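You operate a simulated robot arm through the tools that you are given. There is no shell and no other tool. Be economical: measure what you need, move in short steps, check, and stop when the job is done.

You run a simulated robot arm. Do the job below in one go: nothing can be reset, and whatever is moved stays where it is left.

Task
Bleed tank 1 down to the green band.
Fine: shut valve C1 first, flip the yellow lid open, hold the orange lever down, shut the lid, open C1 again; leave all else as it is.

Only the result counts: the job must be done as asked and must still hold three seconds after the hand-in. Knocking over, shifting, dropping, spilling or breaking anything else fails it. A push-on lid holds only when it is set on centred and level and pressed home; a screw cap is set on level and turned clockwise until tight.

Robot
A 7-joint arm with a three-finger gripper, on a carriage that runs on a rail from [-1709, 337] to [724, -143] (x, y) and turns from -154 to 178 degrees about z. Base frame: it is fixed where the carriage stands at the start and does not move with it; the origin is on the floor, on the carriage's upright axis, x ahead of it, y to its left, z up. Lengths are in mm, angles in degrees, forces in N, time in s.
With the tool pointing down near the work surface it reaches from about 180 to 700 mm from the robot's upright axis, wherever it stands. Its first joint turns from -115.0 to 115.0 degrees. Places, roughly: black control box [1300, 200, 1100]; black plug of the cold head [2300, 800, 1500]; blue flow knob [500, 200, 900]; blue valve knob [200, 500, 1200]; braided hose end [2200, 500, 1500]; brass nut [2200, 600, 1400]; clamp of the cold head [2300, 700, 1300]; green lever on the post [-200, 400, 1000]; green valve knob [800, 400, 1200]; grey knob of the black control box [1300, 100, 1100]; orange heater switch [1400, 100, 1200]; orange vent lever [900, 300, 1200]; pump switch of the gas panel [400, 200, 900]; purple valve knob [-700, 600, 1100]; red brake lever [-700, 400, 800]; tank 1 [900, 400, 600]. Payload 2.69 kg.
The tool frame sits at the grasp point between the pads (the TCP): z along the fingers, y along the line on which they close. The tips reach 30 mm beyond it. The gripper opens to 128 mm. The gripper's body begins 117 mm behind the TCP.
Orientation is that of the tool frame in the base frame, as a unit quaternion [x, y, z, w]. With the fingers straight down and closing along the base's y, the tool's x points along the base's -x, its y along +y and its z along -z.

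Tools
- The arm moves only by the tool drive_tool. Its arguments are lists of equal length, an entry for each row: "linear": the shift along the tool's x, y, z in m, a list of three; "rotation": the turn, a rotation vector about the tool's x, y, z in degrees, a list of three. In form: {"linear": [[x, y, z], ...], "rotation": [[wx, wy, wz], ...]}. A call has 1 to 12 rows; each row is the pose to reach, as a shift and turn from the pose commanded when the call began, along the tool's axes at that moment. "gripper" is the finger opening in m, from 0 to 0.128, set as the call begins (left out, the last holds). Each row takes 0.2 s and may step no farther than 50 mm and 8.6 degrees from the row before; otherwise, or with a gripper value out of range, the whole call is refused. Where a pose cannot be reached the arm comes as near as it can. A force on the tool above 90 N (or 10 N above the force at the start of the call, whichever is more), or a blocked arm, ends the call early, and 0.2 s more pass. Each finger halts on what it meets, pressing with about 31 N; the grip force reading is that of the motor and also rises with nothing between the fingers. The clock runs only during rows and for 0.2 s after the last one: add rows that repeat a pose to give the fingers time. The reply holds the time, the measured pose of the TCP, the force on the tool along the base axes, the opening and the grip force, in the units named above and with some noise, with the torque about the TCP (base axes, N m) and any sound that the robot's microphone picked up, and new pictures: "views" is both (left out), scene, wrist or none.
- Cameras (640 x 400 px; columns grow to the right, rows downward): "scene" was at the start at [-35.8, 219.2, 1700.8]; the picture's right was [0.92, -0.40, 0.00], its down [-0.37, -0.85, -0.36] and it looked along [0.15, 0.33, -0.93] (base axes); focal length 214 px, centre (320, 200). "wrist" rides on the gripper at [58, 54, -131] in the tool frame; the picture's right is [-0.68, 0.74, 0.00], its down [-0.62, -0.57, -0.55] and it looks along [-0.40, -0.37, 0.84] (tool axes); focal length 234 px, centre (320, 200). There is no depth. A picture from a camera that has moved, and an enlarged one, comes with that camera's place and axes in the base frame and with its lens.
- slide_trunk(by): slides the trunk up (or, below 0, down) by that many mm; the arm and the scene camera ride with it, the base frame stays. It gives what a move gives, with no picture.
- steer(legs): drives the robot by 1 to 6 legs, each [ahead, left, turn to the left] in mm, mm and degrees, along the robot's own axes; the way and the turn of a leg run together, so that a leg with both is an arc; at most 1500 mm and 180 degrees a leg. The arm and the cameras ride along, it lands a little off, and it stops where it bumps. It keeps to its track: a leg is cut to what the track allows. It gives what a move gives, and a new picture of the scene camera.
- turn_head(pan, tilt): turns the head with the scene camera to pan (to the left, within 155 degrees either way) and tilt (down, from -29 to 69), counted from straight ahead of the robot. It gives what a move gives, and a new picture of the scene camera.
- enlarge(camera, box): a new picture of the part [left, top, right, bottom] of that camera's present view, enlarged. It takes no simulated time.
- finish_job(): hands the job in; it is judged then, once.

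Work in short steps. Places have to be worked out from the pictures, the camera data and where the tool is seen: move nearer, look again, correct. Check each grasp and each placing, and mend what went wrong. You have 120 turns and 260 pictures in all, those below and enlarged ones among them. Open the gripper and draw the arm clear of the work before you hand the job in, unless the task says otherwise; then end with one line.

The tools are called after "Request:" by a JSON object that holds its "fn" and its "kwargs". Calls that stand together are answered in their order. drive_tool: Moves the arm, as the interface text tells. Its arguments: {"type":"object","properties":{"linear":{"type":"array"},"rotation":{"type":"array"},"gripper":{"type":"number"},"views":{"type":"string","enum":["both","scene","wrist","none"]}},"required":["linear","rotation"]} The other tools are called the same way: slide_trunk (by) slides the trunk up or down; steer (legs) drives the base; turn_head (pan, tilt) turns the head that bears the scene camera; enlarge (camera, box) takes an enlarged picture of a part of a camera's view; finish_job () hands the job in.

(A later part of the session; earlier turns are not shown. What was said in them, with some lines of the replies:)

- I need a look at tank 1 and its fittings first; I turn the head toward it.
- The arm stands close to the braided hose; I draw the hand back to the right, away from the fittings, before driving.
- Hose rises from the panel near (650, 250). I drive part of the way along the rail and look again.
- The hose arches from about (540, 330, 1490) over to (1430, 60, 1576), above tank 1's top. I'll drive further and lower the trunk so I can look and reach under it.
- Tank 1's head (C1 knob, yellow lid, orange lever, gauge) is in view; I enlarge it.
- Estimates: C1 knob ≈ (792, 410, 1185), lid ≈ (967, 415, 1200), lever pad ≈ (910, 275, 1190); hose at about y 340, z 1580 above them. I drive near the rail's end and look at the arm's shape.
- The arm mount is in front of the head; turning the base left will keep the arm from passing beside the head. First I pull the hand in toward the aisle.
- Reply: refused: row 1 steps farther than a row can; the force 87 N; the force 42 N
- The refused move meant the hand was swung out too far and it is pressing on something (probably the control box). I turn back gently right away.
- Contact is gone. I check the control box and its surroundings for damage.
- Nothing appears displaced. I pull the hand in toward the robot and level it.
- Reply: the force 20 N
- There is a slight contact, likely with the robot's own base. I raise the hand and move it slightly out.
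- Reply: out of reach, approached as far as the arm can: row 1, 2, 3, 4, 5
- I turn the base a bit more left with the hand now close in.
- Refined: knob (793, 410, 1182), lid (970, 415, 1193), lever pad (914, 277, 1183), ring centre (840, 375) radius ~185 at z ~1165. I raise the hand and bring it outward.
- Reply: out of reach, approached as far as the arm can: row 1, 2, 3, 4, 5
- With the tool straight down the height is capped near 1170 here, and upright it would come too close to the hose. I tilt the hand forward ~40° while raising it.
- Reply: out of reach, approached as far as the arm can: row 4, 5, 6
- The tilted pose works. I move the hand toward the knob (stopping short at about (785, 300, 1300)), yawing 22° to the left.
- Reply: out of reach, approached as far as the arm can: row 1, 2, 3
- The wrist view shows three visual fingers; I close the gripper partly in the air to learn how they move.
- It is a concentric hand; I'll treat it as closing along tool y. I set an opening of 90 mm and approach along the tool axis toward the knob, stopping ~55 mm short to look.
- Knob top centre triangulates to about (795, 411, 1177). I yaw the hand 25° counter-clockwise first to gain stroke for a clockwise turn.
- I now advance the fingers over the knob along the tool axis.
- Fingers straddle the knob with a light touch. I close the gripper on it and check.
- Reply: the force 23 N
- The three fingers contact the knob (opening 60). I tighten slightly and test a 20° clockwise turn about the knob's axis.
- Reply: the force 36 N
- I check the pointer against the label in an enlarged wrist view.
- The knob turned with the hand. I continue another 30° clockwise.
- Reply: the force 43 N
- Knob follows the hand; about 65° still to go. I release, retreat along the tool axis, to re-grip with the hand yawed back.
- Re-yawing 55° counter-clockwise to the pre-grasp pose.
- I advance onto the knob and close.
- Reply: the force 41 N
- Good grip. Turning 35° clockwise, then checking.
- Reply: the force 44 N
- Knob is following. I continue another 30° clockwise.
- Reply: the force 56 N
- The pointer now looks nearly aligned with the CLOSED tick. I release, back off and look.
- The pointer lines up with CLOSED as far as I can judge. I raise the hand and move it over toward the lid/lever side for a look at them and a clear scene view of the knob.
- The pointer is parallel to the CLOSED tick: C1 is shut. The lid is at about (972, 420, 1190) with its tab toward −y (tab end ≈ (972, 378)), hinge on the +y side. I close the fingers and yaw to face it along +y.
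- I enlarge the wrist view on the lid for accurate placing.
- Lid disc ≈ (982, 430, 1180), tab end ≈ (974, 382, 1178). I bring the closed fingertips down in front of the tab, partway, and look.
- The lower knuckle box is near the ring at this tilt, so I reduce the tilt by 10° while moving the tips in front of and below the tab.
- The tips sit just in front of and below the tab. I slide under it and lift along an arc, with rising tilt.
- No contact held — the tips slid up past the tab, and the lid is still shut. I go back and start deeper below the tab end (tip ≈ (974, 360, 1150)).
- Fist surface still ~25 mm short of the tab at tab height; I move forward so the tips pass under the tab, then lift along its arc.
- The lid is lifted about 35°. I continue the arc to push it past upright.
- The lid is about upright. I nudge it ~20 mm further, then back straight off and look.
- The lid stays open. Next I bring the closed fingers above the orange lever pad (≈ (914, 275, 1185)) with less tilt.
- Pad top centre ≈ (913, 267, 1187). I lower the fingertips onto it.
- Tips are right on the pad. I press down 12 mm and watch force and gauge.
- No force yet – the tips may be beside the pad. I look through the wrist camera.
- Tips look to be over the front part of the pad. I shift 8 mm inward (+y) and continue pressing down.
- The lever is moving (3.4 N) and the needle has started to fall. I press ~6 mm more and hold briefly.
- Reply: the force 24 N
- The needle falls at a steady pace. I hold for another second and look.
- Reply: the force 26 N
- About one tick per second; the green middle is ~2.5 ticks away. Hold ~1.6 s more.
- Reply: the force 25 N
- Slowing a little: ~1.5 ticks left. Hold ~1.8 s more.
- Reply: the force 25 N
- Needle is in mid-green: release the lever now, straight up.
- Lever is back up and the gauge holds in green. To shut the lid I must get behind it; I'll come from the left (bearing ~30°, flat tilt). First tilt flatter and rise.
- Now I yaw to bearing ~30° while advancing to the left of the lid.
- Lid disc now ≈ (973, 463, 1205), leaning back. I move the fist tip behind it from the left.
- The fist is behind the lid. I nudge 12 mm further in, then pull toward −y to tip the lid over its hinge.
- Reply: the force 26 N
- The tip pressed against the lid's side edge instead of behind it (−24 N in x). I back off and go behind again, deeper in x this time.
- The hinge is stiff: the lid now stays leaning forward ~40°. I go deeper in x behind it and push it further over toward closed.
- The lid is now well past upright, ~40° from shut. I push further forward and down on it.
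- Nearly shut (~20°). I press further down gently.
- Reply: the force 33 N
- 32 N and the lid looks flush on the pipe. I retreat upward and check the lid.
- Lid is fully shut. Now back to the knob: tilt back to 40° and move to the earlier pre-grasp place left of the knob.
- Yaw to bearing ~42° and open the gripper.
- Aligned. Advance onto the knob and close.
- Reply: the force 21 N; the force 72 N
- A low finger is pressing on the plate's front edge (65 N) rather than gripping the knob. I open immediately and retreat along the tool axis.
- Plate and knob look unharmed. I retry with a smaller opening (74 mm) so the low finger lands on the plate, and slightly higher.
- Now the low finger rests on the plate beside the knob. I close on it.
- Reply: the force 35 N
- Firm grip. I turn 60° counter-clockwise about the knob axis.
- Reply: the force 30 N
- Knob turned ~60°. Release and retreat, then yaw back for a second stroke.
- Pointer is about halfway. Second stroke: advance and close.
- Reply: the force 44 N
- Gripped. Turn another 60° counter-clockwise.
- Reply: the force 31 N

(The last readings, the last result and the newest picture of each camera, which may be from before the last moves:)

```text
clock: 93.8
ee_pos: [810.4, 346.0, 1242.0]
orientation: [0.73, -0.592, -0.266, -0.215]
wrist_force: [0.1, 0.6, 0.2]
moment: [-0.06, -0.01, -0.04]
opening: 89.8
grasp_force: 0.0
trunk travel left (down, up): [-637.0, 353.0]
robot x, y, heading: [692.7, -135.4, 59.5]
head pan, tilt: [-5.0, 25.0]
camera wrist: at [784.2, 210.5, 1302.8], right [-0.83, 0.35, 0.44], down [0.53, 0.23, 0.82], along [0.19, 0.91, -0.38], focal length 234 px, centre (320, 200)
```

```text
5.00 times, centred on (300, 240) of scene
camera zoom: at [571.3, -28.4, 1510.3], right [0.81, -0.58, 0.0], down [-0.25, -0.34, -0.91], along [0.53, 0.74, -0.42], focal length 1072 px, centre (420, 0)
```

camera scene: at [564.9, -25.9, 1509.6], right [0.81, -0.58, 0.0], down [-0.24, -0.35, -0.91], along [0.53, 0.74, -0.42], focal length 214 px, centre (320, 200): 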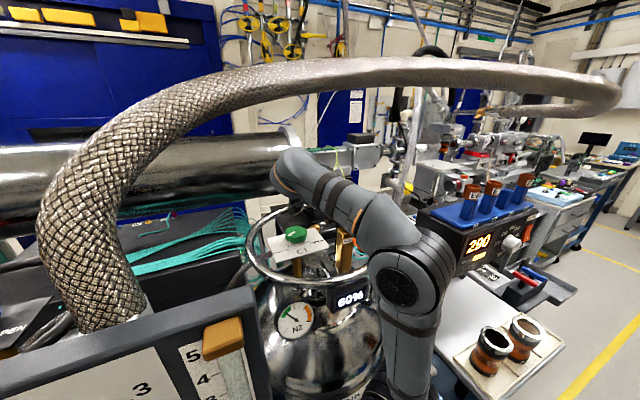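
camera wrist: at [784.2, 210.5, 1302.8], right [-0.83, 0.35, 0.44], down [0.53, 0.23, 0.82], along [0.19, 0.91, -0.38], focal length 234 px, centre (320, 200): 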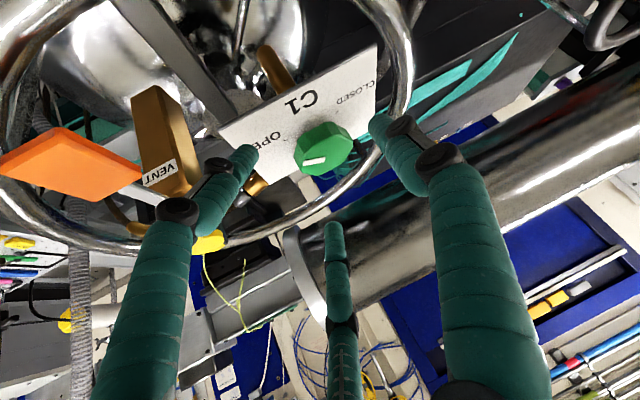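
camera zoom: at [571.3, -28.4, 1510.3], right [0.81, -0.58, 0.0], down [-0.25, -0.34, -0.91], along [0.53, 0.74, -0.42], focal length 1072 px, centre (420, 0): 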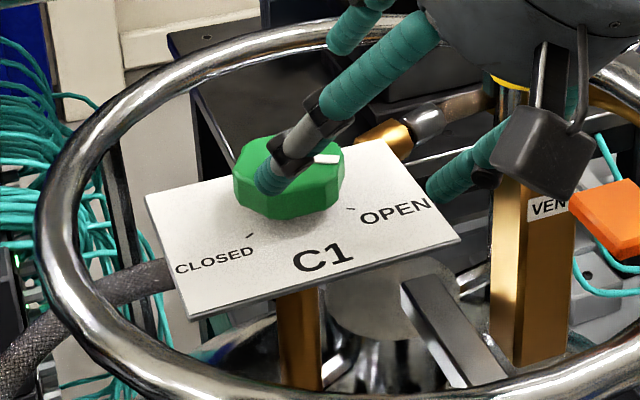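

I clear the hand away to view the pointer unobstructed.

Request:
{"fn": "drive_tool", "kwargs": {"linear": [[0.0, -0.0, -0.045], [0.022, -0.024, -0.08], [0.0457, -0.0485, -0.114]], "rotation": [[0, 0, 0], [0, 0, 0], [0, 0, 0]], "views": "none"}}

Request:
{"fn": "enlarge", "kwargs": {"camera": "scene", "box": [265, 215, 325, 265]}}

Request:
{"fn": "enlarge", "kwargs": {"camera": "scene", "box": [240, 190, 400, 350]}}

```text
clock: 94.6
ee_pos: [881.3, 249.4, 1296.9]
orientation: [0.731, -0.591, -0.266, -0.215]
wrist_force: [0.5, -0.1, 0.5]
moment: [0.02, 0.03, 0.02]
opening: 90.0
grasp_force: 0.1
trunk travel left (down, up): [-637.0, 353.0]
robot x, y, heading: [695.5, -135.2, 59.4]
head pan, tilt: [-5.0, 25.0]
```

```text
8.00 times, centred on (295, 240) of scene
camera zoom: at [572.5, -29.9, 1510.5], right [0.81, -0.58, 0.0], down [-0.25, -0.34, -0.91], along [0.53, 0.74, -0.42], focal length 1716 px, centre (520, -120)
```

zoom: 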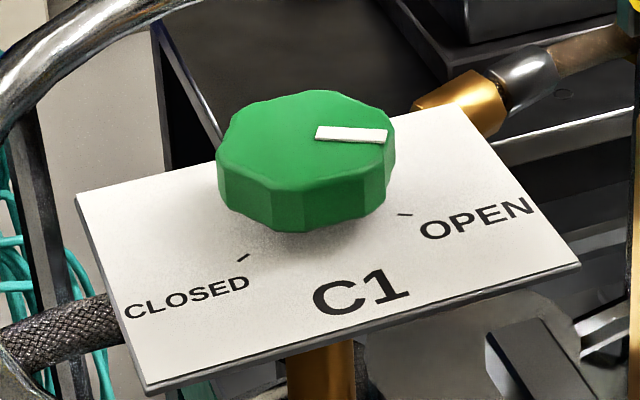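

```text
2.50 times, centred on (320, 270) of scene
camera zoom: at [572.5, -29.9, 1510.5], right [0.81, -0.58, 0.0], down [-0.25, -0.34, -0.91], along [0.53, 0.74, -0.42], focal length 536 px, centre (320, 25)
```

zoom: 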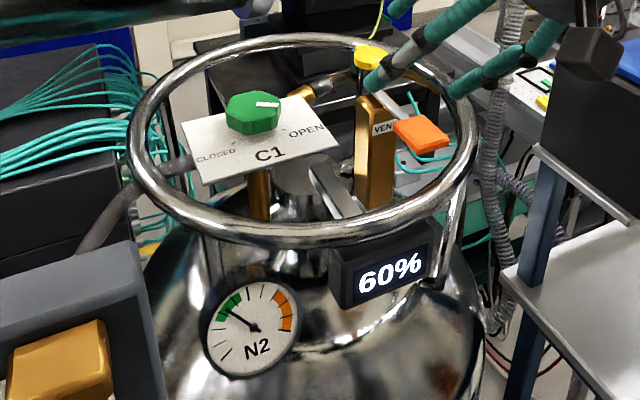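

Pointer points to OPEN; I zoom further to judge its alignment with the tick.

Request:
{"fn": "enlarge", "kwargs": {"camera": "scene", "box": [288, 225, 320, 250]}}

```text
16.00 times, centred on (304, 238) of scene
camera zoom: at [572.5, -29.9, 1510.5], right [0.81, -0.58, 0.0], down [-0.25, -0.34, -0.91], along [0.53, 0.74, -0.42], focal length 3432 px, centre (576, -400)
```

zoom: 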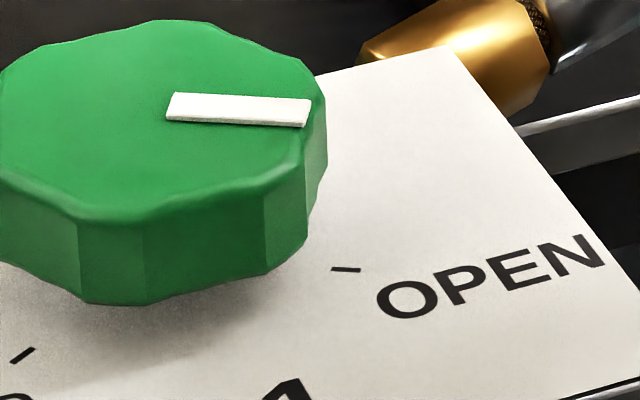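

The pointer is exactly parallel to the OPEN tick. I draw the arm clear of the tank and check everything once more.

Request:
{"fn": "drive_tool", "kwargs": {"linear": [[0.0357, -0.003, -0.03], [0.0714, -0.006, -0.06], [0.107, -0.0087, -0.09], [0.1428, -0.0115, -0.1199]], "rotation": [[0, 0, 0], [0, 0, 0], [0, 0, 0], [0, 0, 0]], "views": "scene"}}

Request:
{"fn": "enlarge", "kwargs": {"camera": "scene", "box": [240, 180, 400, 350]}}

Request:
{"fn": "enlarge", "kwargs": {"camera": "scene", "box": [320, 190, 380, 250]}}

```text
clock: 95.6
ee_pos: [929.5, 71.6, 1298.0]
orientation: [0.731, -0.59, -0.267, -0.215]
wrist_force: [-0.6, -1.1, 0.9]
moment: [0.03, -0.02, 0.0]
opening: 90.3
grasp_force: 0.1
trunk travel left (down, up): [-637.0, 353.0]
robot x, y, heading: [692.3, -135.2, 59.3]
head pan, tilt: [-5.0, 25.0]
camera scene: at [570.5, -30.2, 1510.4], right [0.81, -0.58, 0.0], down [-0.25, -0.34, -0.91], along [0.53, 0.74, -0.42], focal length 214 px, centre (320, 200)
```

scene: 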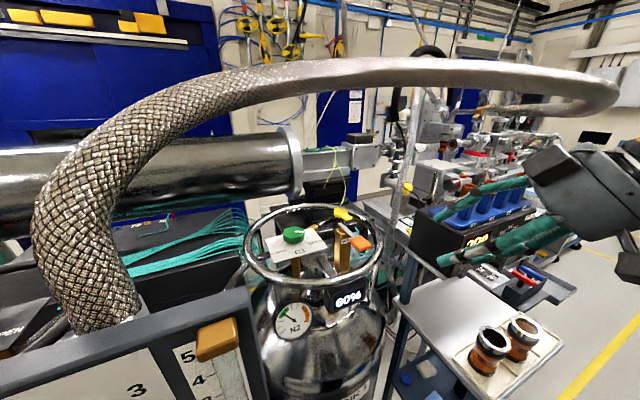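

```text
2.35 times, centred on (320, 265) of scene
camera zoom: at [570.5, -30.2, 1510.4], right [0.81, -0.58, 0.0], down [-0.25, -0.34, -0.91], along [0.53, 0.74, -0.42], focal length 505 px, centre (320, 47)
```

zoom: 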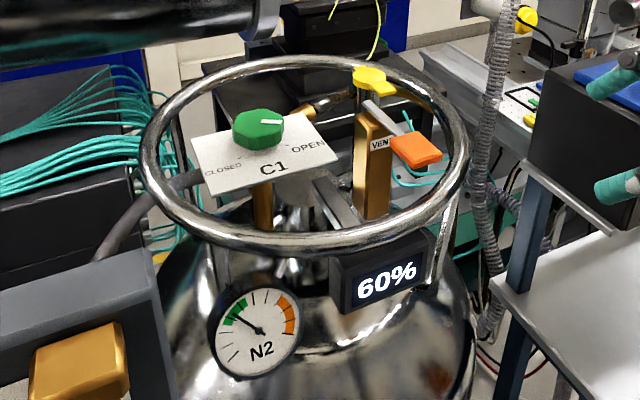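

```text
6.67 times, centred on (350, 220) of scene
camera zoom: at [570.5, -30.2, 1510.4], right [0.81, -0.58, 0.0], down [-0.25, -0.34, -0.91], along [0.53, 0.74, -0.42], focal length 1430 px, centre (120, 67)
```

zoom: 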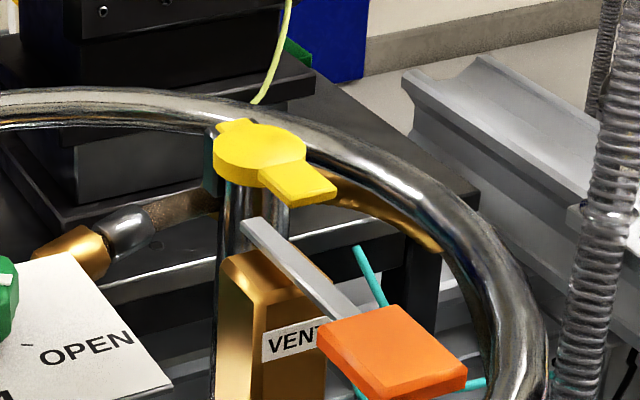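

Everything is in place; one last check that the needle is steady in green.

Request:
{"fn": "enlarge", "kwargs": {"camera": "scene", "box": [270, 290, 330, 350]}}

```text
6.67 times, centred on (300, 320) of scene
camera zoom: at [570.5, -30.2, 1510.4], right [0.81, -0.58, 0.0], down [-0.25, -0.34, -0.91], along [0.53, 0.74, -0.42], focal length 1430 px, centre (453, -600)
```

zoom: 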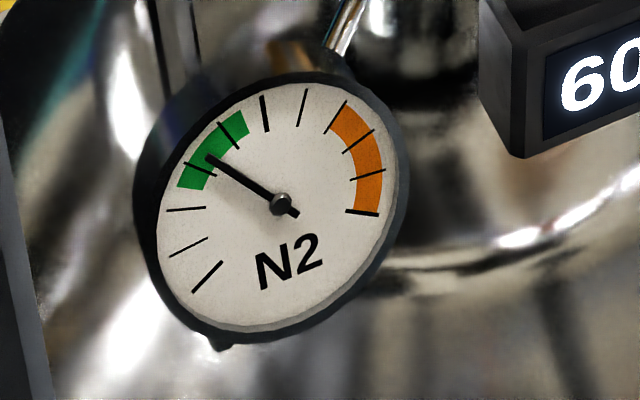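

The needle is steady in mid-green, the lid is shut, the lever is up and C1 is open. I hand the job in.

Request:
{"fn": "finish_job", "kwargs": {}}

```text
The job is handed in.
```

Tank 1 is bled down: the gauge needle holds in mid-green, the yellow lid is shut, the orange lever is back up and C1 is open again. Early on the hand pressed (about 80 N), probably on the control box, and later a finger pushed the C1 plate (65 N); I saw no shift or damage either time.
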